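You operate a simulated robot arm through the tools that you are given. There is no shell and no other tool. Be economical: measure what you need, move in short steps, check, and stop when the job is done.

You are at the controls of a simulated two-armed robot. One attempt, no reset.

Task
Dry the thick blue rail casting in the brown dryer box.
Fine: lid down, selector to HIGH till the lamp goes out, then OFF, then lid up; it stays inside, the other stays wet, all other rail castings stay. Set down upright: what you pick out.
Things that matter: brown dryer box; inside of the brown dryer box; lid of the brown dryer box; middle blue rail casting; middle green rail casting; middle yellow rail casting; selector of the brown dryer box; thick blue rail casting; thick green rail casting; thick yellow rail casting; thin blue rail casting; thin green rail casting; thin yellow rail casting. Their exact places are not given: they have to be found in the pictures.

It is judged by the outcome, as a careful person would: the job done as asked, and still so three seconds after it is handed in. It fails if anything else is knocked over, pushed out of place, dropped, spilled or broken. A push-on lid holds only when it is set on centred and level and pressed home; a screw cap is set on level and turned clockwise until tight.

Robot
Two 7-joint arms with two-finger grippers on one trunk, hanging from a carriage that runs on a gantry, over the field with the corners [0.871, 0.215], [-1.629, 0.215], [-1.629, -0.965], [0.871, -0.965] (x, y) and turns from -5.358 to 6.632 rad about z. Base frame: it is fixed where the carriage stands at the start and does not move with it; the origin is on the floor, on the carriage's upright axis, x ahead of it, y to its left, z up. Readings come in m, rad, newtons and seconds.
The left shoulder is at the start at [0, 0.236, 1.59], the right one opposite. With the tool pointing down near the work surface each hand reaches from about 0.1 to 0.6 m from the robot's upright axis, wherever it stands, measured 20 degrees to its own side. Places, roughly: brown dryer box [0.4, 0.2, 0.9]; inside of the brown dryer box [0.5, 0.2, 0.8]; lid of the brown dryer box [0.5, 0.2, 0.9]; middle blue rail casting (4x6x7 cm) [-1, 0.1, 0.9]; middle green rail casting (4x6x7 cm) [-1.1, 0.1, 0.9]; middle yellow rail casting (4x6x7 cm) [-1.1, 0.1, 0.9]; selector of the brown dryer box [0.3, 0.2, 0.9]; thick yellow rail casting (4x6x7 cm) [-1.1, 0.2, 0.9]; thin blue rail casting (4x6x7 cm) [-1, 0, 0.9]; thin green rail casting (4x6x7 cm) [-1.1, 0, 0.9]; thin yellow rail casting (4x6x7 cm) [-1.1, 0, 0.9]. Payload 3.43 kg a hand.
Tool frame (each hand has its own): the origin (TCP) lies between the finger pads and is the grasp point; the fingertips stand 0.03 m ahead of it; z points along the fingers, y is the line along which they close. Largest opening 0.104 m; the body of the gripper starts 0.057 m behind the TCP.
Orientation is told as [roll, pitch, yaw] about the base's x, y, z axes, in that order, counted from this pose: with the fingers straight down and closing along the base's y, the tool's x points along the base's -x, its y along +y and its z along -z.

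Tools
- The arms move only by the tool send_rows. It takes "left_rows", "right_rows" or both (then of equal length, played together; a hand with none holds still); each is a list of rows, each a list of 6 numbers: the shift along the tool's x, y, z in m, then the turn, a rotation vector about the tool's x, y, z in degrees. In form: [[tx, ty, tz, wx, wy, wz], ...]. A call has 1 to 10 rows; each row shifts and turns the commanded pose from where the row before left it, along the tool's axes as they then stand. "left_gripper" and "right_gripper" are, for a hand that has rows, the closure, from 0 (fully open) to 1 (shut), set as the call begins (left out, the last holds). Each row takes 0.2 s and may step no farther than 0.05 m and 0.15 rad from the row before; otherwise, or with a gripper value out of range, the whole call is refused. Where a pose cannot be reached the arm comes as near as it can. A force on the tool above 90 N (or 10 N above the force at the start of the call, whichever is more), or a blocked arm, ends the call early, and 0.2 s more pass. The fingers move at their own pace (about 0.045 m/s each) and stop on an object; they squeeze with about 33 N. The grip force told is the motor's: it shows also when the fingers shut on nothing. Time passes only in rows, and 0.2 s behind the last, so rows that do not move let the fingers close. It gives the time, the measured TCP pose, the force on the tool (base axes), the opening and the grip force at its end, in the units of the frame above (readings bear some noise), with the torque about the TCP (base axes, N m) and any sound that the robot's microphone picked up.
- Cameras (640 x 400 px; columns grow to the right, rows downward): "scene" is now at [0.2404, 0.0362, 1.7038]; the picture's right is [0.68, -0.74, 0.00], its down [-0.69, -0.63, -0.36] and it looks along [0.27, 0.25, -0.93] (base axes); focal length 248 px, centre (320, 200). "left" rides on the left gripper at [0.067, -0.018, -0.09] in its tool frame; the picture's right is [0.25, 0.97, 0.00], its down [-0.73, 0.19, -0.66] and it looks along [-0.64, 0.17, 0.75] (tool axes); focal length 218 px, centre (320, 200). "right" rides on the right gripper at [0.067, 0.018, -0.09] in its tool frame; the picture's right is [-0.25, 0.97, 0.00], its down [-0.73, -0.19, -0.66] and it looks along [-0.64, -0.17, 0.75] (tool axes); focal length 218 px, centre (320, 200).
- grab_frame(camera): a new picture of that camera. The clock stands still meanwhile.
- raise_lower(by): slides the trunk up (or, below 0, down) by that many m; the arms and the scene camera ride with it, the base frame stays. It gives what a move gives, with no picture.
- drive_base(legs): drives the robot by 1 to 6 legs, each [ahead, left, turn to the left] in m, m and rad, along the robot's own axes; the way and the turn of a leg run together, so that a leg with both is an arc; at most 1.5 m and 3.142 rad a leg. The arms and the cameras ride along, it lands a little off, and it stops where it bumps. It keeps to its track: a leg is cut to what the track allows. It gives what a move gives.
- aim_head(pan, tilt): turns the head with the scene camera to pan (to the left, within 1.501 rad either way) and tilt (down, from -0.506 to 1.204), counted from straight ahead of the robot. It gives what a move gives.
- locate(camera, pixels): for up to 12 pixels [column, row] of the newest picture of that camera ("zoom" is the newest enlarged one), the place [x, y, z] in the base frame of the surface seen there, good to about 0.002 m. The clock stands still meanwhile.
- close_up(camera, box): a new picture of the part [left, top, right, bottom] of that camera's present view, enlarged. The clock stands still meanwhile.
- sign_off(): hands the job in; it is judged then, once.

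Work in short steps. Measure before you move; look again where a grasp or a placing could have gone wrong, and mend it. You have 80 turns and 70 pictures in all, those below and enlarged ones among them. Open the grippers and draw the arms clear of the work before you hand the job in, unless the task says otherwise; then end with one line.

The tools are called after ">>>" as name(argument=value, ...) on one line, values as JSON. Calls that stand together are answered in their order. send_rows: Moves the arms, as the interface text tells. Its arguments: {"type":"object","properties":{"left_rows":{"type":"array","items":{"type":"array","items":{"type":"number"}}},"left_gripper":{"type":"number"},"right_rows":{"type":"array","items":{"type":"array","items":{"type":"number"}}},"right_gripper":{"type":"number"}},"required":[]} The other tools are called the same way: raise_lower (by) slides the trunk up or down; drive_base (legs) drives the base; aim_head (pan, tilt) turns the head that bears the scene camera; grab_frame (camera) takes a picture; locate (camera, pixels) gives the place of the surface under pixels of a picture; close_up (camera, box) takes an enlarged picture of a part of a camera's view; sign_off () hands the job in.

At the start:

```text
clock: 0.0
left_tcp_pos: [0.1939, 0.2675, 1.1848]
left_tcp_rot: [0.001, 0.001, -0.002]
left_wrist_force: [0.1, 0.1, -0.9]
left_ft_torque: [0.0, 0.01, -0.01]
left_width: 0.1041
left_finger_force: 0.1
right_tcp_pos: [0.5216, 0.0059, 1.2728]
right_tcp_rot: [0.0, 0.0, 0.0]
right_wrist_force: [0.4, 0.1, 0.4]
right_ft_torque: [-0.01, 0.0, -0.02]
right_width: 0.104
right_finger_force: 0.0
trunk travel left (down, up): [-0.5, 0.14]
robot x, y, heading: [0.0025, -0.0012, 0.004]
head pan, tilt: [0.744, 1.201]
```

scene: 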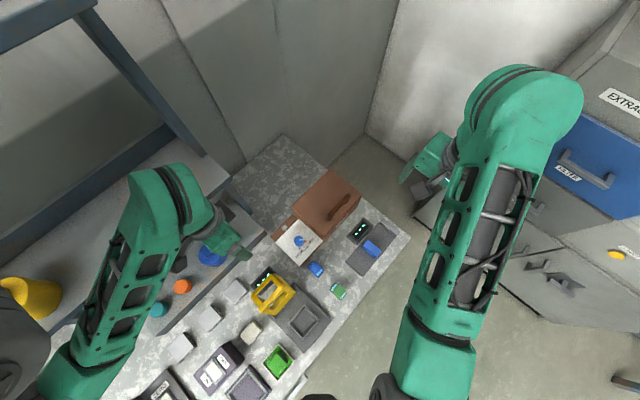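
right: 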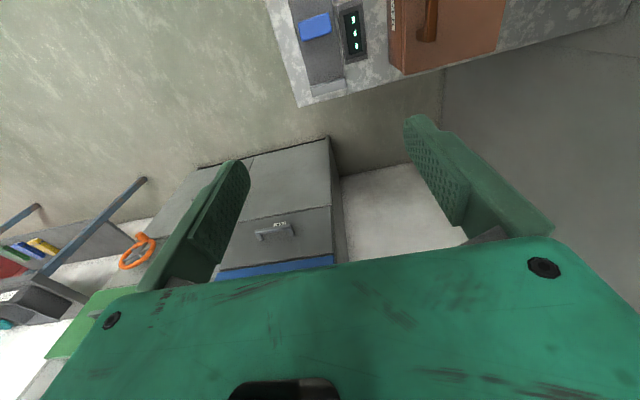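
left: 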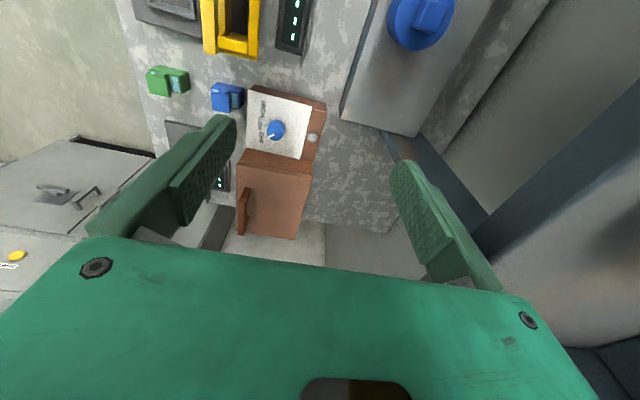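

I'll look at the dryer closely first: the brown lid at about (325,202), the selector at (298,242).

>>> close_up(camera="scene", box=[230, 160, 420, 320])

>>> close_up(camera="left", box=[130, 40, 350, 250])

```text
2.50 times, centred on (325, 240) of scene
```

zoom: 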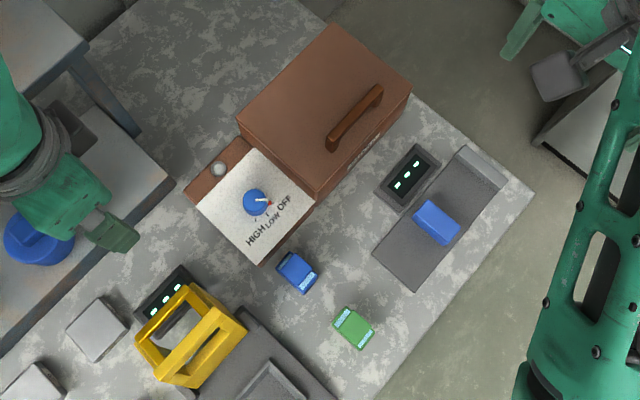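

```text
1.90 times, centred on (240, 145) of left
```

zoom: 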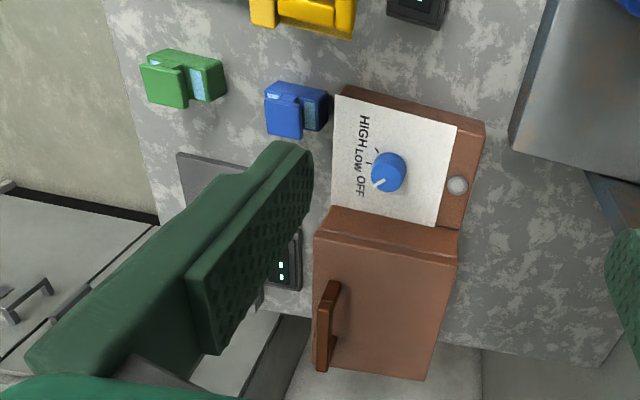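

The lid is closed. I'll measure the dryer and its surroundings on the zoom (left) and then the scene zoom.

>>> locate(camera="zoom", pixels=[[170, 62], [205, 85], [285, 115], [315, 110], [388, 170], [457, 185], [345, 100], [440, 220], [325, 240], [455, 265], [330, 310], [425, 378]])

>>> locate(camera="scene", pixels=[[316, 269], [339, 292], [372, 247], [361, 230], [325, 172], [360, 195], [342, 206], [299, 240], [281, 230], [270, 290], [233, 290], [385, 235]])

>>> close_up(camera="scene", box=[300, 245, 364, 310])

```text
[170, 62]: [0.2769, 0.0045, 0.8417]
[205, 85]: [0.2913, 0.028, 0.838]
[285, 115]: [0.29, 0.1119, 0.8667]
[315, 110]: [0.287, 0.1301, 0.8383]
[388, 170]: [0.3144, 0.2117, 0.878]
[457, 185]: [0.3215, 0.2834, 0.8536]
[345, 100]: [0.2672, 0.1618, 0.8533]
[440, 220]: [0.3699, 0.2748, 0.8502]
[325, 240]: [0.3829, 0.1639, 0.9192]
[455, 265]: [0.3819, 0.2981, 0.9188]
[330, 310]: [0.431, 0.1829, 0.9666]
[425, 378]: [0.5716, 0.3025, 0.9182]
```

```text
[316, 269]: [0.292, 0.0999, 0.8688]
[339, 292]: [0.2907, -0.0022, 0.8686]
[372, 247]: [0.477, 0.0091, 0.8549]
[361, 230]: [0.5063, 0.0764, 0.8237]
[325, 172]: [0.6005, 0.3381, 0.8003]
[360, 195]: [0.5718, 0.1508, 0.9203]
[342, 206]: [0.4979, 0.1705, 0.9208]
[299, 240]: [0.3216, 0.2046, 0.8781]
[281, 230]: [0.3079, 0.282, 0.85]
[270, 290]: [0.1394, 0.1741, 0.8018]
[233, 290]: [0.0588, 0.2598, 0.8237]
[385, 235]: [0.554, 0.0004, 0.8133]
```

```text
6.15 times, centred on (332, 278) of scene
```

zoom: 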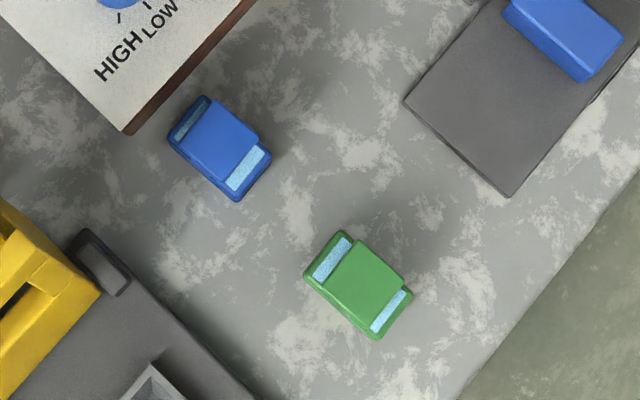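

The blue casting stands at about (0.29,0.105) and the green one at (0.29,0). I'll zoom in on the lid and handle.

>>> close_up(camera="scene", box=[270, 160, 370, 275])

>>> locate(camera="scene", pixels=[[333, 214], [338, 210], [346, 203], [350, 198], [353, 195], [330, 172], [326, 170], [327, 180], [295, 210], [297, 214], [362, 196], [323, 238]])

```text
3.48 times, centred on (320, 218) of scene
```

zoom: 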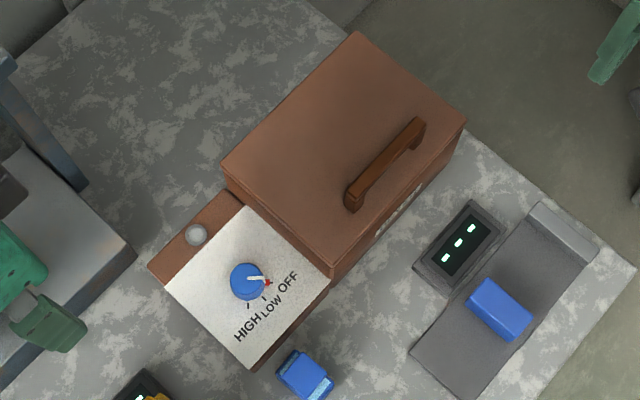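

```text
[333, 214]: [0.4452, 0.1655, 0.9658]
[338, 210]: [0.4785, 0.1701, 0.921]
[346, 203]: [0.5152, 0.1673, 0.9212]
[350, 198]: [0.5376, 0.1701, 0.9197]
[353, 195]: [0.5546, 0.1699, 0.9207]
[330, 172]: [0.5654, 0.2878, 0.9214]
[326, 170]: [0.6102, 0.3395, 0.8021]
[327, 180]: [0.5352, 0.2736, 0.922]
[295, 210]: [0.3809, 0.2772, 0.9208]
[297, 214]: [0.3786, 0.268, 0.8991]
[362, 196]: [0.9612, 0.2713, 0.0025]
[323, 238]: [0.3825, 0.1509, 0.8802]
```

Measuring the handle and lid edges on the zoom.

>>> locate(camera="zoom", pixels=[[352, 192], [385, 160], [418, 125], [360, 196], [330, 262], [462, 120], [358, 36], [224, 165], [330, 270], [330, 285], [248, 278], [268, 283]])

>>> locate(camera="left", pixels=[[242, 205], [240, 225], [250, 190], [296, 238], [311, 175], [275, 130], [312, 137]])

```text
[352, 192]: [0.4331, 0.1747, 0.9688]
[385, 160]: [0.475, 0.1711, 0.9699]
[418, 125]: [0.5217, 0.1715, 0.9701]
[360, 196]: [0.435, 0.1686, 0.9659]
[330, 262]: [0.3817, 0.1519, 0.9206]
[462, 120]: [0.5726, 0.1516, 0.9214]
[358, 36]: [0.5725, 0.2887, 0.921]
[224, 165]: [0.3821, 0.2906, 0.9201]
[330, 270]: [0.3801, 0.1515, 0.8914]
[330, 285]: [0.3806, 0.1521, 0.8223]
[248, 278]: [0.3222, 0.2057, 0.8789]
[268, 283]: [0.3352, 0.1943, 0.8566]
```

```text
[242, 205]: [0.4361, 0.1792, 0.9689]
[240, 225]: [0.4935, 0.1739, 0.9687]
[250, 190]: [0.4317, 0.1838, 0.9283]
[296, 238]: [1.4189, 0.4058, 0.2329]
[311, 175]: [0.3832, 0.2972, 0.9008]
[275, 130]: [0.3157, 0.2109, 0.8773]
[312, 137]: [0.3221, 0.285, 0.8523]
```

Box: x 0.381–0.573, y 0.152–0.30, lid top 0.92, handle bar along x at y≈0.172, z top 0.97. I check the space behind (+y) for the lid's swing and the casting's details.

>>> locate(camera="scene", pixels=[[240, 60], [280, 140], [230, 175], [205, 160], [150, 100], [340, 100], [390, 80], [260, 232], [212, 256], [183, 286], [158, 310]])

>>> drive_base(legs=[[0.12, 0, 0]])

>>> grab_frame(camera="scene")

```text
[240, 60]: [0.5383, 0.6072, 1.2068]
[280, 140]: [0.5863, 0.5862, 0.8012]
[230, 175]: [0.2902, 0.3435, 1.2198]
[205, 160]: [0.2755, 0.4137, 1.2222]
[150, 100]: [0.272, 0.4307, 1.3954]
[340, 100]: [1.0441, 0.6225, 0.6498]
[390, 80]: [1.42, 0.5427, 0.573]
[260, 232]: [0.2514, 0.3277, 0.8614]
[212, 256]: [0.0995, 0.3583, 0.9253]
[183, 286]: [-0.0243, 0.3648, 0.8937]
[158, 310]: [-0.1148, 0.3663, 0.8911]
```

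```text
clock: 1.2
left_tcp_pos: [0.3153, 0.267, 1.1848]
left_tcp_rot: [0.0, 0.0, 0.001]
left_wrist_force: [0.7, 0.1, -0.3]
left_ft_torque: [0.03, -0.01, 0.0]
left_width: 0.1041
left_finger_force: 0.1
right_tcp_pos: [0.6419, 0.0086, 1.2723]
right_tcp_rot: [0.002, 0.0, 0.0]
right_wrist_force: [0.7, 0.1, -0.5]
right_ft_torque: [0.0, -0.02, -0.01]
right_width: 0.104
right_finger_force: 0.0
trunk travel left (down, up): [-0.5, 0.14]
robot x, y, heading: [0.1185, 0.0008, -0.003]
head pan, tilt: [0.744, 1.201]
```

```text
62 pictures are left
```

scene: 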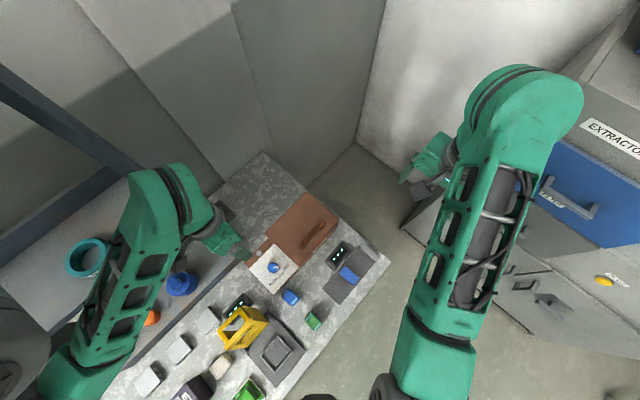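

The wall is at y≈0.61 behind, so there is some room for the swing. I move the left hand above the handle at (0.478, 0.172).

>>> send_rows(left_rows=[[-0.0272, -0.0158, 0.0258, 0, 0, 0], [-0.0272, -0.0158, 0.0258, 0, 0, 0], [-0.0272, -0.0158, 0.0258, 0, 0, 0], [-0.0272, -0.0158, 0.0258, 0, 0, 0], [-0.0272, -0.0158, 0.0258, 0, 0, 0], [-0.0272, -0.0158, 0.0258, 0, 0, 0], [0, 0, 0, 0, 0, 0]], left_gripper=0.4)

>>> grab_frame(camera="left")

```text
clock: 2.8
left_tcp_pos: [0.4769, 0.1715, 1.0314]
left_tcp_rot: [-0.001, 0.0, 0.0]
left_wrist_force: [-0.9, 0.5, 0.8]
left_ft_torque: [0.0, 0.01, 0.02]
left_width: 0.0624
left_finger_force: 0.0
right_tcp_pos: [0.6406, 0.0084, 1.2729]
right_tcp_rot: [0.0, 0.0, -0.001]
right_wrist_force: [-1.1, -0.2, -0.9]
right_ft_torque: [-0.01, 0.0, 0.0]
right_width: 0.1038
right_finger_force: 0.1
trunk travel left (down, up): [-0.5, 0.14]
robot x, y, heading: [0.1243, 0.0048, 0.003]
head pan, tilt: [0.744, 1.201]
```

```text
61 pictures are left
```

left: 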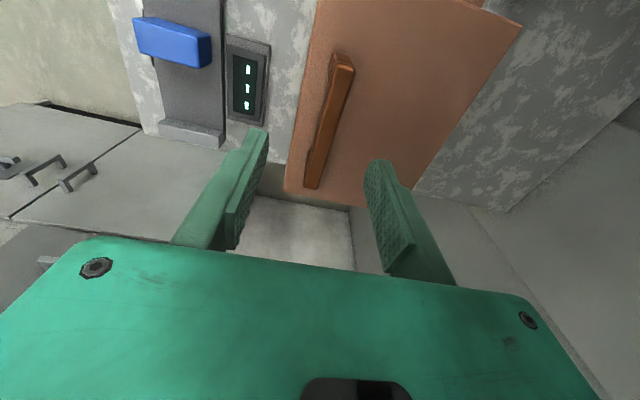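

The handle lies between the fingers. I descend to z≈0.96 and close.

>>> send_rows(left_rows=[[0, 0, 0.036, 0, 0, 0], [0, 0, 0.035, 0, 0, 0], [0, 0, 0, 0, 0, 0]])

>>> send_rows(left_rows=[[0, 0, 0, 0, 0, 0], [0, 0, 0, 0, 0, 0], [0, 0, 0, 0, 0, 0], [0, 0, 0, 0, 0, 0], [0, 0, 0, 0, 0, 0]], left_gripper=1)

```text
clock: 3.6
left_tcp_pos: [0.4773, 0.172, 0.9579]
left_tcp_rot: [0.0, 0.0, 0.0]
left_wrist_force: [-0.4, 0.0, 0.6]
left_ft_torque: [0.03, 0.03, 0.0]
left_width: 0.0624
left_finger_force: 0.0
right_tcp_pos: [0.6433, 0.0082, 1.2721]
right_tcp_rot: [0.0, 0.001, 0.0]
right_wrist_force: [-0.3, 0.6, 0.8]
right_ft_torque: [0.01, 0.01, -0.02]
right_width: 0.1042
right_finger_force: 0.0
trunk travel left (down, up): [-0.5, 0.14]
robot x, y, heading: [0.1207, 0.0007, -0.0]
head pan, tilt: [0.744, 1.201]
```

```text
clock: 4.8
left_tcp_pos: [0.4768, 0.1743, 0.9573]
left_tcp_rot: [0.004, 0.0, -0.002]
left_wrist_force: [3.6, 14.0, -12.1]
left_ft_torque: [-0.7, -0.46, -0.72]
left_width: 0.0137
left_finger_force: 44.7
right_tcp_pos: [0.6421, 0.0106, 1.2732]
right_tcp_rot: [0.003, 0.0, 0.003]
right_wrist_force: [-0.1, 0.0, 0.4]
right_ft_torque: [-0.02, -0.02, -0.03]
right_width: 0.1042
right_finger_force: 0.1
trunk travel left (down, up): [-0.5, 0.14]
robot x, y, heading: [0.1224, -0.0022, 0.002]
head pan, tilt: [0.744, 1.201]
```

The handle is gripped (width 13.7 mm). I swing the lid about a hinge guessed at y≈0.298, z≈0.90, three 8° steps, and check forces.

>>> send_rows(left_rows=[[0, 0.0048, -0.0085, 4, 0, 0], [0, 0.0048, -0.0085, 4, 0, 0], [0, 0.0048, -0.0085, 4, 0, 0], [0, 0.0048, -0.0085, 4, 0, 0], [0, 0, 0, 0, 0, 0]])

>>> grab_frame(camera="scene")

```text
clock: 6.0
left_tcp_pos: [0.4768, 0.1944, 0.991]
left_tcp_rot: [-0.28, 0.001, -0.001]
left_wrist_force: [-7.5, 2.1, -2.4]
left_ft_torque: [0.1, 0.47, -0.52]
left_width: 0.0134
left_finger_force: 45.5
right_tcp_pos: [0.6409, 0.0083, 1.2709]
right_tcp_rot: [0.0, 0.001, 0.0]
right_wrist_force: [0.0, 0.2, 0.1]
right_ft_torque: [0.0, -0.01, 0.01]
right_width: 0.1039
right_finger_force: 0.1
trunk travel left (down, up): [-0.5, 0.14]
robot x, y, heading: [0.12, -0.0013, -0.003]
head pan, tilt: [0.744, 1.201]
```

```text
60 pictures are left
```

scene: 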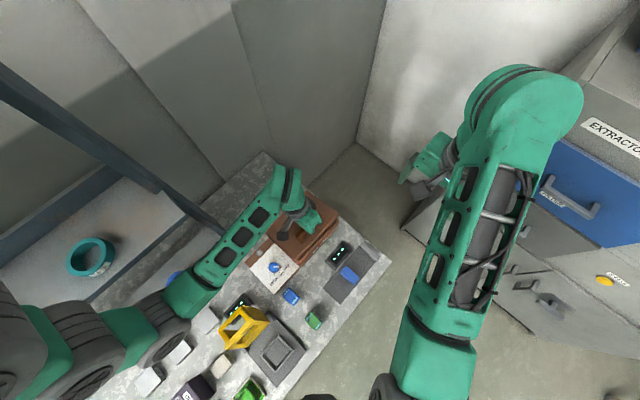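

The lid is opening with low force. I continue, 7 more steps of 6° (to ~58°).

>>> send_rows(left_rows=[[0, 0.007, -0.0126, 6, 0, 0], [0, 0.007, -0.0126, 6, 0, 0], [0, 0.007, -0.0126, 6, 0, 0], [0, 0.007, -0.0126, 6, 0, 0], [0, 0.007, -0.0126, 6, 0, 0], [0, 0.007, -0.0126, 6, 0, 0], [0, 0.007, -0.0126, 6, 0, 0], [0, 0, 0, 0, 0, 0]])

>>> grab_frame(camera="scene")

```text
clock: 7.8
left_tcp_pos: [0.4791, 0.2818, 1.0414]
left_tcp_rot: [-1.028, -0.006, 0.006]
left_wrist_force: [-32.8, -12.5, 69.6]
left_ft_torque: [0.0, -0.06, 0.64]
left_width: 0.0133
left_finger_force: 44.6
right_tcp_pos: [0.6403, 0.0091, 1.2718]
right_tcp_rot: [0.001, 0.002, 0.002]
right_wrist_force: [1.2, 0.3, 0.4]
right_ft_torque: [0.02, -0.03, 0.02]
right_width: 0.104
right_finger_force: 0.2
trunk travel left (down, up): [-0.5, 0.14]
robot x, y, heading: [0.1219, -0.0036, 0.002]
head pan, tilt: [0.744, 1.201]
```

```text
59 pictures are left
```

scene: 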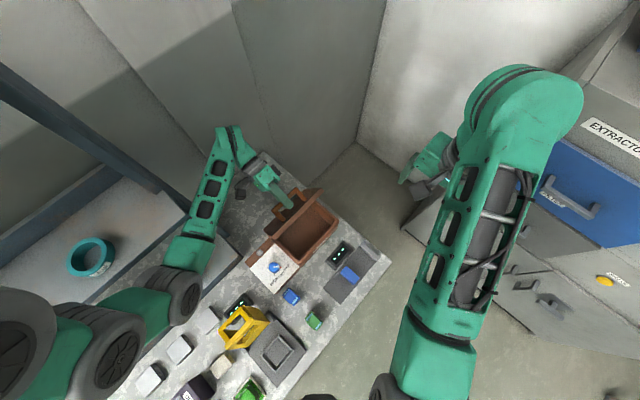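

The box interior shows at (310,235). The force 70 N upward means my arc radius is a bit short; I relieve it by 3 mm and look into the box.

>>> send_rows(left_rows=[[0.001, -0.0026, -0.0015, 0, 0, 0], [0, 0, 0, 0, 0, 0]])

>>> close_up(camera="scene", box=[230, 160, 360, 290])

```text
clock: 8.4
left_tcp_pos: [0.4777, 0.2818, 1.0412]
left_tcp_rot: [-1.024, -0.002, 0.002]
left_wrist_force: [-12.5, -9.8, 45.3]
left_ft_torque: [-0.2, -0.02, 0.72]
left_width: 0.0135
left_finger_force: 44.5
right_tcp_pos: [0.6428, 0.0085, 1.2732]
right_tcp_rot: [0.0, 0.001, 0.001]
right_wrist_force: [0.0, -0.2, -0.2]
right_ft_torque: [-0.01, -0.01, 0.01]
right_width: 0.1038
right_finger_force: 0.0
trunk travel left (down, up): [-0.5, 0.14]
robot x, y, heading: [0.118, 0.0014, 0.001]
head pan, tilt: [0.744, 1.201]
```

```text
3.08 times, centred on (295, 225) of scene
```

zoom: 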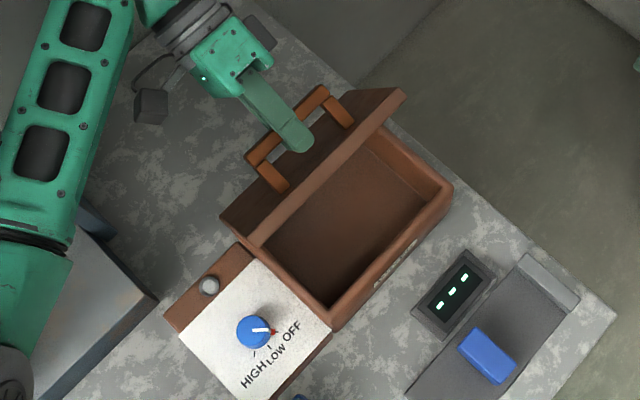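

The box looks empty inside. Refit hinge: (0.303, 0.9035). Continue the arc to ~82° with corrected radius.

>>> send_rows(left_rows=[[0, -0.0034, -0.002, 0, 0, 0], [0, 0.0062, -0.0132, 6, 0, 0], [0, 0.0062, -0.0132, 6, 0, 0], [0, 0.0062, -0.0132, 6, 0, 0], [0, 0.0062, -0.0132, 6, 0, 0], [0, 0, 0, 0, 0, 0]])

>>> grab_frame(camera="scene")

```text
clock: 9.1
left_tcp_pos: [0.4727, 0.2767, 1.0401]
left_tcp_rot: [-1.207, 0.008, 0.006]
left_wrist_force: [32.8, -0.1, 17.9]
left_ft_torque: [0.61, -0.8, -0.75]
left_width: 0.0157
left_finger_force: 45.3
right_tcp_pos: [0.6411, -0.0022, 1.2702]
right_tcp_rot: [-0.009, 0.0, 0.001]
right_wrist_force: [0.0, 0.4, -0.3]
right_ft_torque: [-0.03, 0.02, 0.02]
right_width: 0.1039
right_finger_force: 0.1
trunk travel left (down, up): [-0.5, 0.14]
robot x, y, heading: [0.1224, -0.0012, 0.002]
head pan, tilt: [0.744, 1.201]
stopped in row 3 (left hand): the force on the tool passed its limit at 115 N (the readings are from after the stop); the commanded pose is now the measured one
```

```text
57 pictures are left
```

scene: 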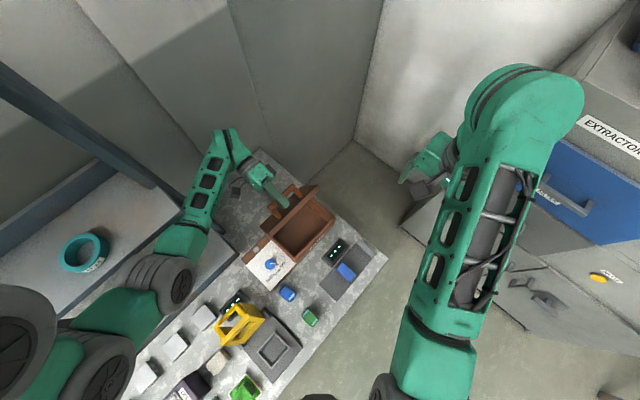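

The left arm blocks there (handle slipped slightly in grip, lid ~60°). Plan: bring the right hand, fingers down, under the lid's free edge to hold and push it, then release with the left. First bring the right hand near and turn it so its wide side lies along x.

>>> send_rows(right_rows=[[0.0322, 0.01, 0.03, 0, 0, 0], [0.0322, 0.01, 0.03, 0, 0, 0], [0.0322, 0.01, 0.03, 0, 0, 0], [0.0322, 0.01, 0.03, 0, 0, 0], [0.0322, 0.01, 0.03, 0, 0, 0], [0, 0, 0, 0, 0, -8], [0, 0, 0, 0, 0, -8], [0, 0, 0, 0, 0, -8], [0, 0, 0, 0, 0, -8], [0, 0, 0, 0, 0, -8]], right_gripper=0.5)

>>> send_rows(right_rows=[[0, 0, 0, 0, 0, -8], [0, 0, 0, 0, 0, -8], [0, 0, 0, 0, 0, -8], [0, 0, 0, 0, 0, -8], [0, 0, 0, 0, 0, -8], [0, 0, 0, 0, 0, -8], [0, 0, 0, 0, 0, -2], [0, 0, 0, 0, 0, 0]])

>>> grab_frame(camera="right")

>>> grab_frame(camera="scene")

```text
clock: 11.3
left_tcp_pos: [0.4732, 0.2759, 1.0393]
left_tcp_rot: [-1.206, 0.012, 0.01]
left_wrist_force: [16.0, -1.3, 33.9]
left_ft_torque: [0.79, -0.99, -0.23]
left_width: 0.0157
left_finger_force: 44.4
right_tcp_pos: [0.4802, 0.0443, 1.1222]
right_tcp_rot: [-0.01, 0.006, 0.701]
right_wrist_force: [0.6, -0.2, -0.6]
right_ft_torque: [-0.02, 0.01, 0.0]
right_width: 0.0519
right_finger_force: 0.1
trunk travel left (down, up): [-0.5, 0.14]
robot x, y, heading: [0.1174, -0.0024, 0.004]
head pan, tilt: [0.744, 1.201]
```

```text
clock: 13.1
left_tcp_pos: [0.4723, 0.2765, 1.041]
left_tcp_rot: [-1.204, 0.011, 0.009]
left_wrist_force: [2.1, -0.7, 30.5]
left_ft_torque: [0.75, -1.04, -0.26]
left_width: 0.0158
left_finger_force: 45.1
right_tcp_pos: [0.4788, 0.0436, 1.1223]
right_tcp_rot: [0.0, 0.01, 1.572]
right_wrist_force: [0.0, -0.5, -0.1]
right_ft_torque: [0.0, 0.01, 0.02]
right_width: 0.0521
right_finger_force: 0.1
trunk travel left (down, up): [-0.5, 0.14]
robot x, y, heading: [0.119, 0.0008, 0.004]
head pan, tilt: [0.744, 1.201]
```

```text
56 pictures are left
```

right: 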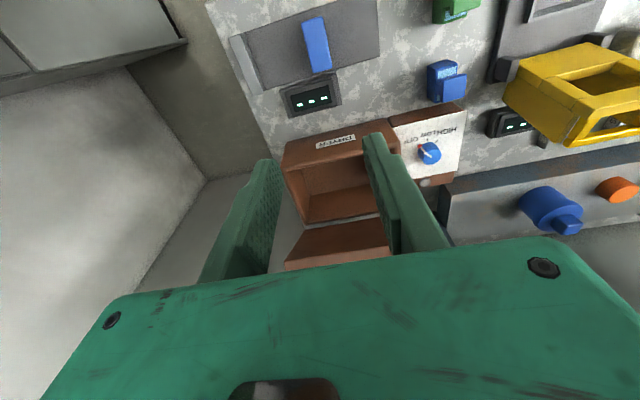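

```text
55 pictures are left
```

scene: 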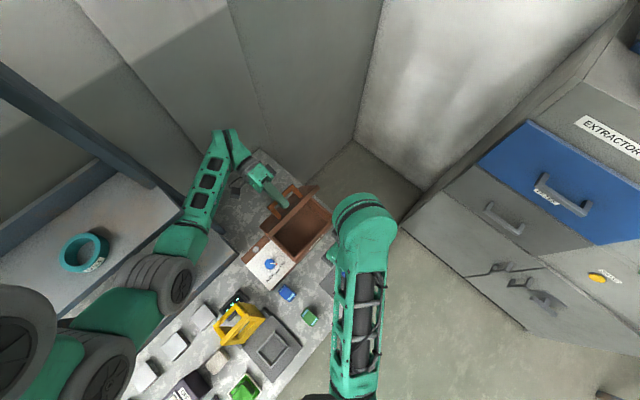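

Right hand is turned. I zoom the scene on the box to measure the lid edge.

>>> close_up(camera="scene", box=[235, 165, 345, 275])

>>> close_up(camera="right", box=[400, 0, 520, 110])

```text
3.64 times, centred on (290, 220) of scene
```

zoom: 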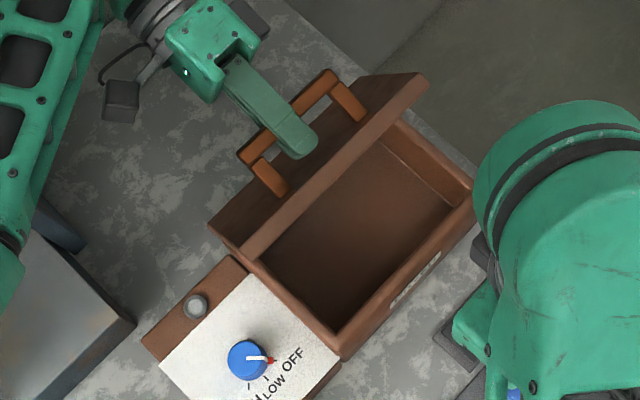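

```text
3.64 times, centred on (460, 55) of right
```

zoom: 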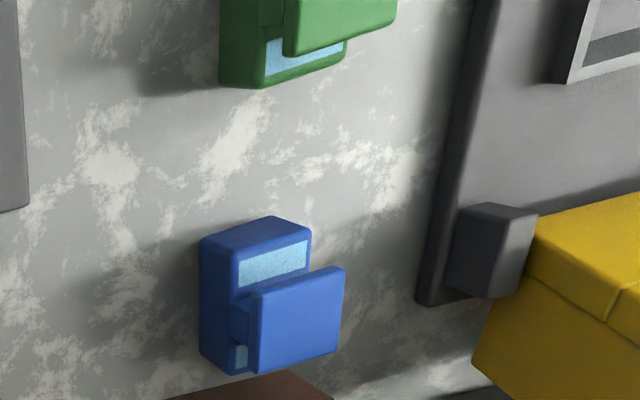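

Locating the lid edge with scene pixels along it.

>>> locate(camera="scene", pixels=[[269.5, 233.5], [293.5, 210.5], [313, 190], [294, 206], [292, 203], [315, 232], [300, 225]])

```text
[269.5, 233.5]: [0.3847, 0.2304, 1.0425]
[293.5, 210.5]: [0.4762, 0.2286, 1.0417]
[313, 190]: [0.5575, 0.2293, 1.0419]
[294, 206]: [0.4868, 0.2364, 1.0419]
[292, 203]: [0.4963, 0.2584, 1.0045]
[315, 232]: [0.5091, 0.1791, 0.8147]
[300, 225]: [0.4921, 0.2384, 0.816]
```

Lid edge at y≈0.229, z≈1.042; floor at 0.815. I bring the right fingertips under/in front of the lid: to y≈0.145, down to z≈1.015, then y≈0.20.

>>> send_rows(right_rows=[[-0.04, 0, 0.02, 0, 0, 0], [-0.04, 0, 0.02, 0, 0, 0], [-0.02, 0, 0.035, 0, 0, 0], [0, 0, 0.032, 0, 0, 0], [-0.03, 0, 0, 0, 0, 0], [-0.025, 0, 0, 0, 0, 0], [0, 0, 0, 0, 0, 0]])

>>> close_up(camera="scene", box=[235, 150, 385, 275])

```text
clock: 14.7
left_tcp_pos: [0.473, 0.2765, 1.0399]
left_tcp_rot: [-1.2, 0.01, 0.01]
left_wrist_force: [-1.3, -1.4, 27.4]
left_ft_torque: [0.68, -0.97, -0.29]
left_width: 0.0154
left_finger_force: 44.9
right_tcp_pos: [0.4792, 0.1972, 1.0122]
right_tcp_rot: [0.0, 0.01, 1.572]
right_wrist_force: [0.2, 0.0, 0.1]
right_ft_torque: [0.01, -0.01, -0.01]
right_width: 0.052
right_finger_force: 0.0
trunk travel left (down, up): [-0.5, 0.14]
robot x, y, heading: [0.1211, -0.0016, 0.002]
head pan, tilt: [0.744, 1.201]
```

```text
3.20 times, centred on (310, 212) of scene
```

zoom: 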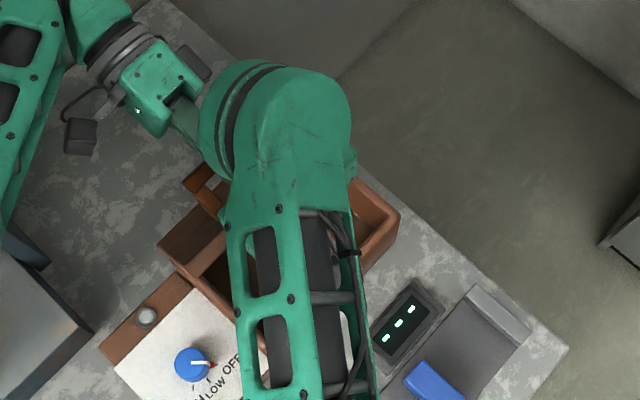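

Right fingers are in front of the lid's edge. I open the left gripper and let the lid rest, then retract the left hand along its own axis.

>>> send_rows(left_rows=[[0, 0, 0, 0, 0, 0], [0, 0, 0, 0, 0, 0], [0, 0, 0, 0, 0, 0], [0, 0, 0, 0, 0, 0]], left_gripper=0.4)

>>> grab_frame(camera="left")

```text
clock: 15.7
left_tcp_pos: [0.4724, 0.2757, 1.0391]
left_tcp_rot: [-1.201, 0.014, 0.007]
left_wrist_force: [0.5, 0.2, 0.1]
left_ft_torque: [0.0, 0.0, 0.01]
left_width: 0.0623
left_finger_force: 0.1
right_tcp_pos: [0.4773, 0.197, 1.0123]
right_tcp_rot: [0.0, 0.012, 1.572]
right_wrist_force: [0.2, -0.6, 0.7]
right_ft_torque: [0.01, -0.01, -0.07]
right_width: 0.0521
right_finger_force: 0.1
trunk travel left (down, up): [-0.5, 0.14]
robot x, y, heading: [0.1221, 0.0008, 0.005]
head pan, tilt: [0.744, 1.201]
```

```text
51 pictures are left
```

left: 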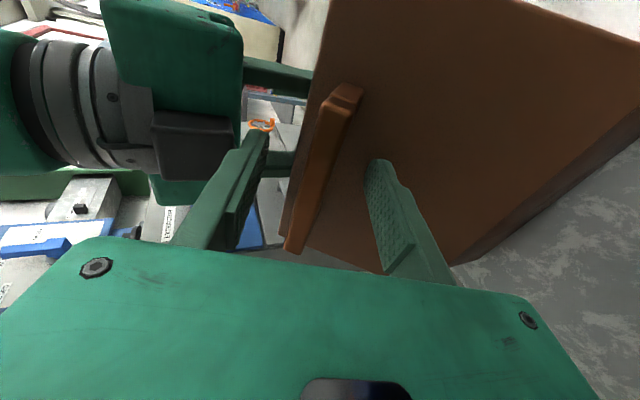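

The lid holds. Retract left hand 0.05 along its axis, then lift it up and away.

>>> send_rows(left_rows=[[0, 0, -0.025, 0, 0, 0], [0, 0, -0.03, 0, 0, 0], [0, -0.037, -0.025, 0, 0, 0], [0, -0.04, -0.015, -4, 0, 0], [0, -0.04, -0.015, -6, 0, 0], [0, -0.04, -0.015, -6, 0, 0], [0.02, -0.03, -0.015, -6, 0, 0], [0.03, -0.03, -0.015, -6, 0, 0], [0.03, -0.03, -0.015, -6, 0, 0], [0.03, 0, 0, -6, 0, 0]])

>>> grab_frame(camera="scene")

```text
clock: 16.5
left_tcp_pos: [0.4051, 0.2392, 0.99]
left_tcp_rot: [-1.408, 0.229, -0.03]
left_wrist_force: [-11.1, -0.8, 22.5]
left_ft_torque: [-0.5, 0.43, -0.26]
left_width: 0.0505
left_finger_force: 0.0
left hand out of reach, approached as far as the arm can: row 3
right_tcp_pos: [0.4685, 0.1526, 0.9901]
right_tcp_rot: [0.031, 0.071, 1.559]
right_wrist_force: [-18.7, -50.2, 6.3]
right_ft_torque: [-1.33, 0.63, 1.51]
right_width: 0.0436
right_finger_force: 9.3
trunk travel left (down, up): [-0.5, 0.14]
robot x, y, heading: [0.1168, -0.008, -0.006]
head pan, tilt: [0.744, 1.201]
stopped in row 3 (left hand): the arm was blocked; the commanded pose is now the measured one
```

```text
50 pictures are left
```

scene: 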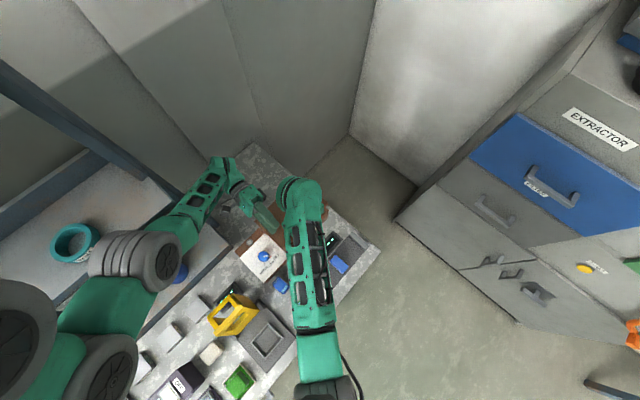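

The left arm hit its reach limit and jumped; it presses. I look closely before anything else.

>>> close_up(camera="scene", box=[190, 140, 390, 310])

>>> grab_frame(camera="left")

>>> grab_frame(camera="right")

```text
2.35 times, centred on (290, 225) of scene
```

zoom: 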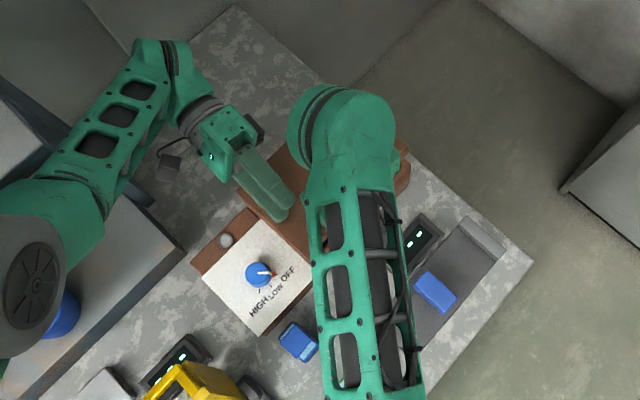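

```text
48 pictures are left
```

left: 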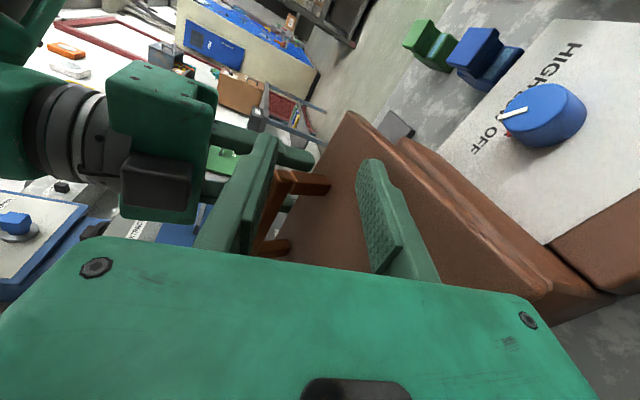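

```text
47 pictures are left
```

right: 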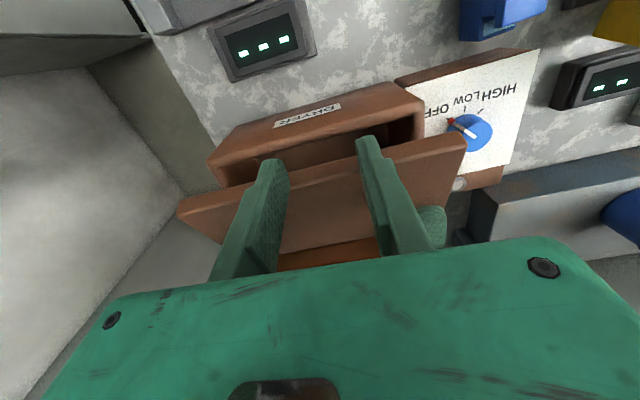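

Lid now leans on the right fingers; the left fingers are already off the handle's end (x≈0.405 < 0.43). I move the left hand up and toward −x in small steps while rolling it back upright.

>>> send_rows(left_rows=[[0.01, -0.015, 0, 0, 0, 0], [0.01, -0.02, 0, 0, 0, 0], [0.01, -0.025, 0, -3, 0, 0], [0.01, -0.03, 0, -5, 0, 0]])

>>> grab_frame(camera="scene")

```text
clock: 16.9
left_tcp_pos: [0.4041, 0.234, 0.996]
left_tcp_rot: [-1.405, 0.233, -0.036]
left_wrist_force: [1.1, -0.2, 0.7]
left_ft_torque: [0.02, 0.0, -0.02]
left_width: 0.06
left_finger_force: 0.2
left hand out of reach, approached as far as the arm can: row 1
right_tcp_pos: [0.476, 0.1508, 0.9921]
right_tcp_rot: [0.028, 0.072, 1.549]
right_wrist_force: [-11.2, -36.1, 11.2]
right_ft_torque: [-0.95, 1.06, 1.11]
right_width: 0.0563
right_finger_force: 3.9
trunk travel left (down, up): [-0.5, 0.14]
robot x, y, heading: [0.1169, -0.0063, -0.007]
head pan, tilt: [0.744, 1.201]
stopped in row 1 (right hand): the force on the tool passed its limit at 96 N (the readings are from after the stop); the commanded pose is now the measured one
```

```text
46 pictures are left
```

scene: 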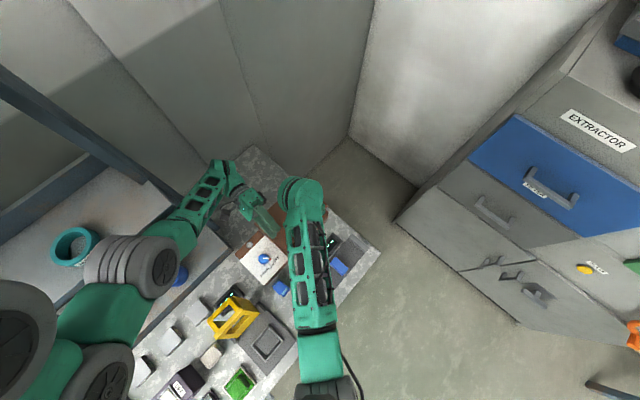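

Left is force-free but its wrist is at a limit at this tilt; I roll it back toward upright while lifting.

>>> send_rows(left_rows=[[0.0, -0.035, -0.02, -8, 0, 0], [0.0, -0.035, -0.02, -8, 0, 0], [0.0, -0.03, -0.025, -8, 0, 0], [0.0, -0.025, -0.025, -8, 0, 0]])

```text
clock: 17.5
left_tcp_pos: [0.3895, 0.2267, 1.0112]
left_tcp_rot: [-1.223, 0.356, -0.063]
left_wrist_force: [-0.3, 0.3, -0.6]
left_ft_torque: [0.0, 0.0, 0.04]
left_width: 0.0624
left_finger_force: 0.0
left hand out of reach, approached as far as the arm can: row 2, 3
right_tcp_pos: [0.4758, 0.1495, 0.9868]
right_tcp_rot: [0.034, 0.084, 1.541]
right_wrist_force: [-12.9, -42.1, 13.8]
right_ft_torque: [-1.19, 1.01, 1.41]
right_width: 0.0572
right_finger_force: 4.6
trunk travel left (down, up): [-0.5, 0.14]
robot x, y, heading: [0.1201, -0.0087, -0.011]
head pan, tilt: [0.744, 1.201]
stopped in row 3 (right hand): the force on the tool passed its limit at 94 N (the readings are from after the stop); the commanded pose is now the measured one
```

The right hand is loaded sideways (42 N), apparently squeezed by the left hand/lid. I withdraw the right hand in −y in small steps; the lid may go down, which is harmless.

>>> send_rows(right_rows=[[0.015, 0, 0, 0, 0, 0], [0.015, 0, 0, 0, 0, 0], [0.015, 0, 0, 0, 0, 0], [0, 0, 0, 0, 0, 0]])

>>> grab_frame(camera="right")

```text
clock: 18.7
left_tcp_pos: [0.3855, 0.23, 1.0074]
left_tcp_rot: [-1.226, 0.368, -0.068]
left_wrist_force: [0.2, -0.7, 0.1]
left_ft_torque: [0.01, 0.01, -0.01]
left_width: 0.0624
left_finger_force: 0.1
right_tcp_pos: [0.4778, 0.1191, 0.993]
right_tcp_rot: [0.026, 0.068, 1.546]
right_wrist_force: [0.7, 0.0, -0.4]
right_ft_torque: [0.07, 0.01, 0.0]
right_width: 0.052
right_finger_force: 0.1
trunk travel left (down, up): [-0.5, 0.14]
robot x, y, heading: [0.1215, -0.0081, -0.009]
head pan, tilt: [0.744, 1.201]
stopped in row 4 (right hand): the arm was blocked; the commanded pose is now the measured one
```

```text
45 pictures are left
```

right: 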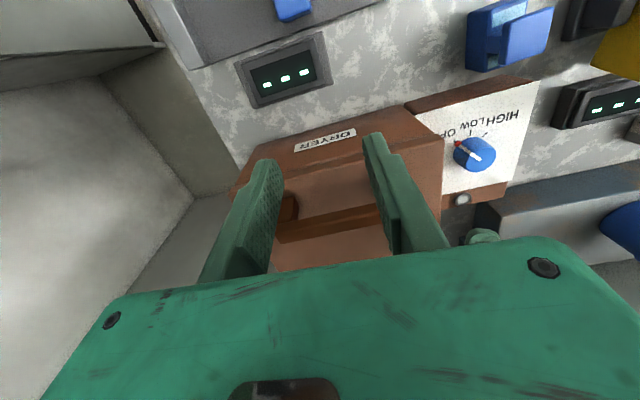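

The lid is closed again, unharmed. I move the right hand up and away (−y), then sort the left.

>>> send_rows(right_rows=[[0.03, 0, -0.02, 0, 0, 0], [0.03, 0, -0.03, 0, 0, 0], [0.03, 0, -0.03, 0, 0, 0], [0.03, 0, -0.03, 0, 0, 0], [0.03, 0, -0.03, 0, 0, 0]])

>>> grab_frame(camera="scene")

```text
clock: 19.9
left_tcp_pos: [0.3863, 0.2316, 1.0074]
left_tcp_rot: [-1.224, 0.362, -0.065]
left_wrist_force: [-0.4, -0.1, -0.2]
left_ft_torque: [0.01, -0.01, -0.01]
left_width: 0.0624
left_finger_force: 0.1
right_tcp_pos: [0.4806, -0.0246, 1.1438]
right_tcp_rot: [0.027, 0.071, 1.548]
right_wrist_force: [-0.2, -0.1, -0.9]
right_ft_torque: [-0.01, -0.04, 0.02]
right_width: 0.0521
right_finger_force: 0.2
trunk travel left (down, up): [-0.5, 0.14]
robot x, y, heading: [0.1212, -0.0077, -0.007]
head pan, tilt: [0.744, 1.201]
```

```text
44 pictures are left
```

scene: 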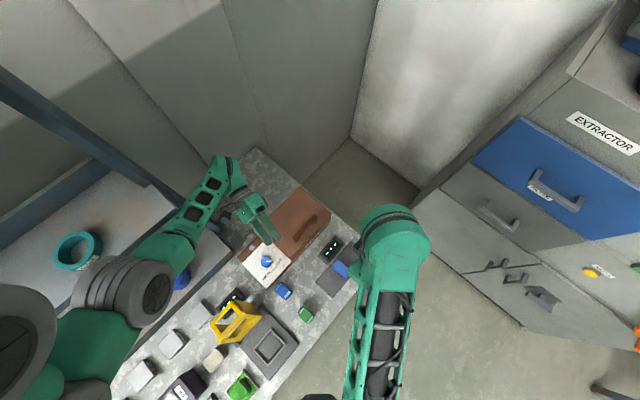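

Both clear. Now roll the left hand back upright while lifting it.

>>> send_rows(left_rows=[[0.0, -0.03, -0.02, -8, 0, 0], [0.0, -0.03, -0.02, -8, 0, 0], [0.0, -0.03, -0.025, -8, 0, 0], [0.0, -0.02, -0.025, -8, 0, 0], [0, 0, 0, -8, 0, 0], [0, 0, 0, -8, 0, 0], [0, 0, 0, -8, 0, 0], [0, 0, 0, -8, 0, 0], [0, 0, 0, -6, 0, 0]])

>>> grab_frame(camera="scene")

```text
clock: 21.9
left_tcp_pos: [0.4638, 0.2432, 1.0999]
left_tcp_rot: [0.027, 0.351, -0.05]
left_wrist_force: [0.1, 0.2, 0.5]
left_ft_torque: [0.0, 0.03, 0.0]
left_width: 0.0626
left_finger_force: 0.1
left hand out of reach, approached as far as the arm can: row 2, 3, 4
right_tcp_pos: [0.479, -0.0059, 1.1445]
right_tcp_rot: [0.025, 0.053, 1.548]
right_wrist_force: [-0.5, 0.6, 0.0]
right_ft_torque: [0.01, 0.01, -0.01]
right_width: 0.0522
right_finger_force: 0.0
trunk travel left (down, up): [-0.5, 0.14]
robot x, y, heading: [0.1214, -0.0104, -0.004]
head pan, tilt: [0.744, 1.201]
```

```text
43 pictures are left
```

scene: 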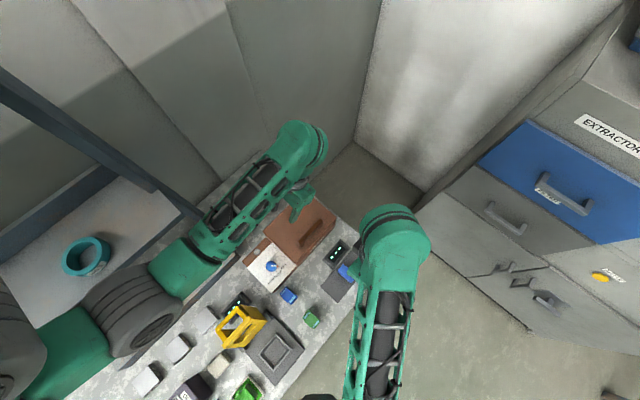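

Recovered; lid closed. New plan: grip the handle near its −x end, open only ~50°, wedge right fingers in, then slide the left off along −x (toward the shoulder), and push open with the right. First position both hands.

>>> send_rows(left_rows=[[0, 0, 0, 0, -6.7, 0], [0, 0, 0, 0, -6.7, 0], [0, 0, 0, -1.5, -6.7, 0], [0, 0, 0, 0, 0, -3], [0, 0, 0, 0, 0, 0]], right_rows=[[-0.0165, -0.0115, 0.031, 0, 0, 0], [-0.0165, -0.0115, 0.031, 0, 0, 0], [-0.0165, -0.0115, 0.031, 0, 0, 0], [-0.0165, -0.0115, 0.031, 0, 0, 0], [0, 0, 0, 0, 0, 0]])

```text
clock: 23.1
left_tcp_pos: [0.4637, 0.2431, 1.1009]
left_tcp_rot: [0.05, -0.003, -0.011]
left_wrist_force: [0.2, -0.4, -0.5]
left_ft_torque: [0.02, 0.01, 0.02]
left_width: 0.0625
left_finger_force: 0.1
right_tcp_pos: [0.5203, 0.0545, 1.0162]
right_tcp_rot: [0.027, 0.055, 1.547]
right_wrist_force: [-0.1, -1.1, 0.0]
right_ft_torque: [0.03, 0.02, 0.01]
right_width: 0.0523
right_finger_force: 0.1
trunk travel left (down, up): [-0.5, 0.14]
robot x, y, heading: [0.1216, -0.0062, -0.007]
head pan, tilt: [0.744, 1.201]
```

Lower the left hand onto the handle at x≈0.45 and grip.

>>> send_rows(left_rows=[[0.007, -0.035, 0.02, 0, 0, 0], [0.006, -0.034, 0.02, 0, 0, 0], [0, 0, 0.035, 0, 0, 0], [0, 0, 0.035, 0, 0, 0], [0, 0, 0.034, 0, 0, 0], [0, 0, 0, 0, 0, 0]])

>>> send_rows(left_rows=[[0, 0, 0, 0, 0, 0], [0, 0, 0, 0, 0, 0], [0, 0, 0, 0, 0, 0], [0, 0, 0, 0, 0, 0], [0, 0, 0, 0, 0, 0]], left_gripper=1)

```text
clock: 24.5
left_tcp_pos: [0.4524, 0.1824, 0.9514]
left_tcp_rot: [0.05, -0.005, -0.009]
left_wrist_force: [-4.5, -2.9, 15.4]
left_ft_torque: [-0.56, 0.33, -0.08]
left_width: 0.0605
left_finger_force: 0.0
right_tcp_pos: [0.5207, 0.054, 1.0167]
right_tcp_rot: [0.026, 0.053, 1.548]
right_wrist_force: [-0.3, 0.5, -0.1]
right_ft_torque: [-0.02, -0.01, 0.01]
right_width: 0.0522
right_finger_force: 0.2
trunk travel left (down, up): [-0.5, 0.14]
robot x, y, heading: [0.1195, -0.0086, -0.004]
head pan, tilt: [0.744, 1.201]
```

```text
clock: 25.7
left_tcp_pos: [0.4503, 0.1752, 0.9483]
left_tcp_rot: [0.043, -0.001, -0.01]
left_wrist_force: [-0.4, -24.9, -8.2]
left_ft_torque: [-1.86, -0.29, 0.83]
left_width: 0.0166
left_finger_force: 45.0
right_tcp_pos: [0.5201, 0.048, 1.0156]
right_tcp_rot: [0.026, 0.058, 1.546]
right_wrist_force: [-0.3, 0.8, -0.7]
right_ft_torque: [0.01, 0.03, 0.02]
right_width: 0.0521
right_finger_force: 0.0
trunk travel left (down, up): [-0.5, 0.14]
robot x, y, heading: [0.1205, -0.0047, -0.003]
head pan, tilt: [0.744, 1.201]
```

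Gripped. Swing up 48° in 6° steps.

>>> send_rows(left_rows=[[0, 0.006, -0.0128, 6, 0, 0], [0, 0.006, -0.0128, 6, 0, 0], [0, 0.006, -0.0128, 6, 0, 0], [0, 0.006, -0.0128, 6, 0, 0], [0, 0.006, -0.0128, 6, 0, 0], [0, 0.006, -0.0128, 6, 0, 0], [0, 0.006, -0.0128, 6, 0, 0], [0, 0.006, -0.0128, 6, 0, 0], [0, 0, 0, 0, 0, 0]])

>>> grab_frame(camera="scene")

```text
clock: 27.7
left_tcp_pos: [0.4498, 0.2548, 1.0306]
left_tcp_rot: [-0.788, -0.004, -0.009]
left_wrist_force: [7.1, -9.8, -17.0]
left_ft_torque: [-1.89, 0.62, 0.64]
left_width: 0.0181
left_finger_force: 44.7
right_tcp_pos: [0.521, 0.0508, 1.014]
right_tcp_rot: [0.025, 0.056, 1.548]
right_wrist_force: [-0.1, -1.5, 0.4]
right_ft_torque: [0.0, 0.0, -0.01]
right_width: 0.052
right_finger_force: 0.0
trunk travel left (down, up): [-0.5, 0.14]
robot x, y, heading: [0.119, -0.0051, -0.005]
head pan, tilt: [0.744, 1.201]
```

```text
42 pictures are left
```

scene: 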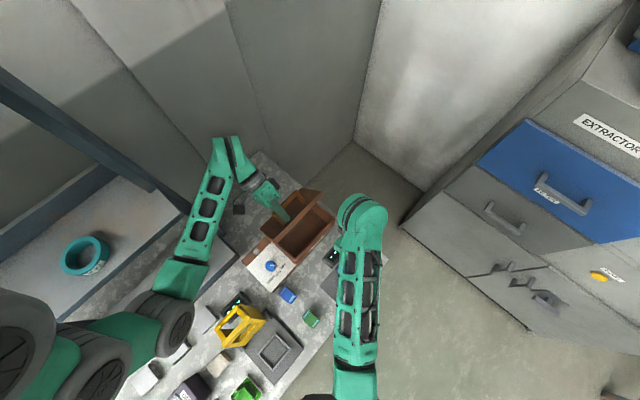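

Lid at ~48°. Bring the right fingers in to y≈0.18 against the underside of the free edge.

>>> send_rows(right_rows=[[-0.04, 0, 0.002, 0, 0, 0], [-0.04, 0, 0.002, 0, 0, 0], [-0.035, 0, 0.002, 0, 0, 0], [-0.012, 0, 0, 0, 0, 0], [0, 0, 0, 0, 0, 0]])

>>> grab_frame(camera="right")

```text
clock: 28.9
left_tcp_pos: [0.4514, 0.2544, 1.0311]
left_tcp_rot: [-0.787, 0.0, -0.012]
left_wrist_force: [9.8, -4.0, -28.7]
left_ft_torque: [-1.79, 0.64, 0.56]
left_width: 0.0182
left_finger_force: 44.8
right_tcp_pos: [0.5245, 0.1778, 1.0009]
right_tcp_rot: [0.027, 0.058, 1.547]
right_wrist_force: [-0.3, -0.7, 0.3]
right_ft_torque: [0.03, 0.01, 0.01]
right_width: 0.0522
right_finger_force: 0.0
trunk travel left (down, up): [-0.5, 0.14]
robot x, y, heading: [0.1184, -0.009, -0.007]
head pan, tilt: [0.744, 1.201]
```

```text
41 pictures are left
```

right: 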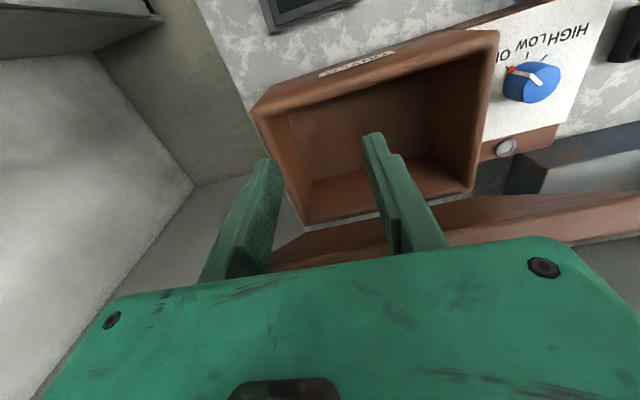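

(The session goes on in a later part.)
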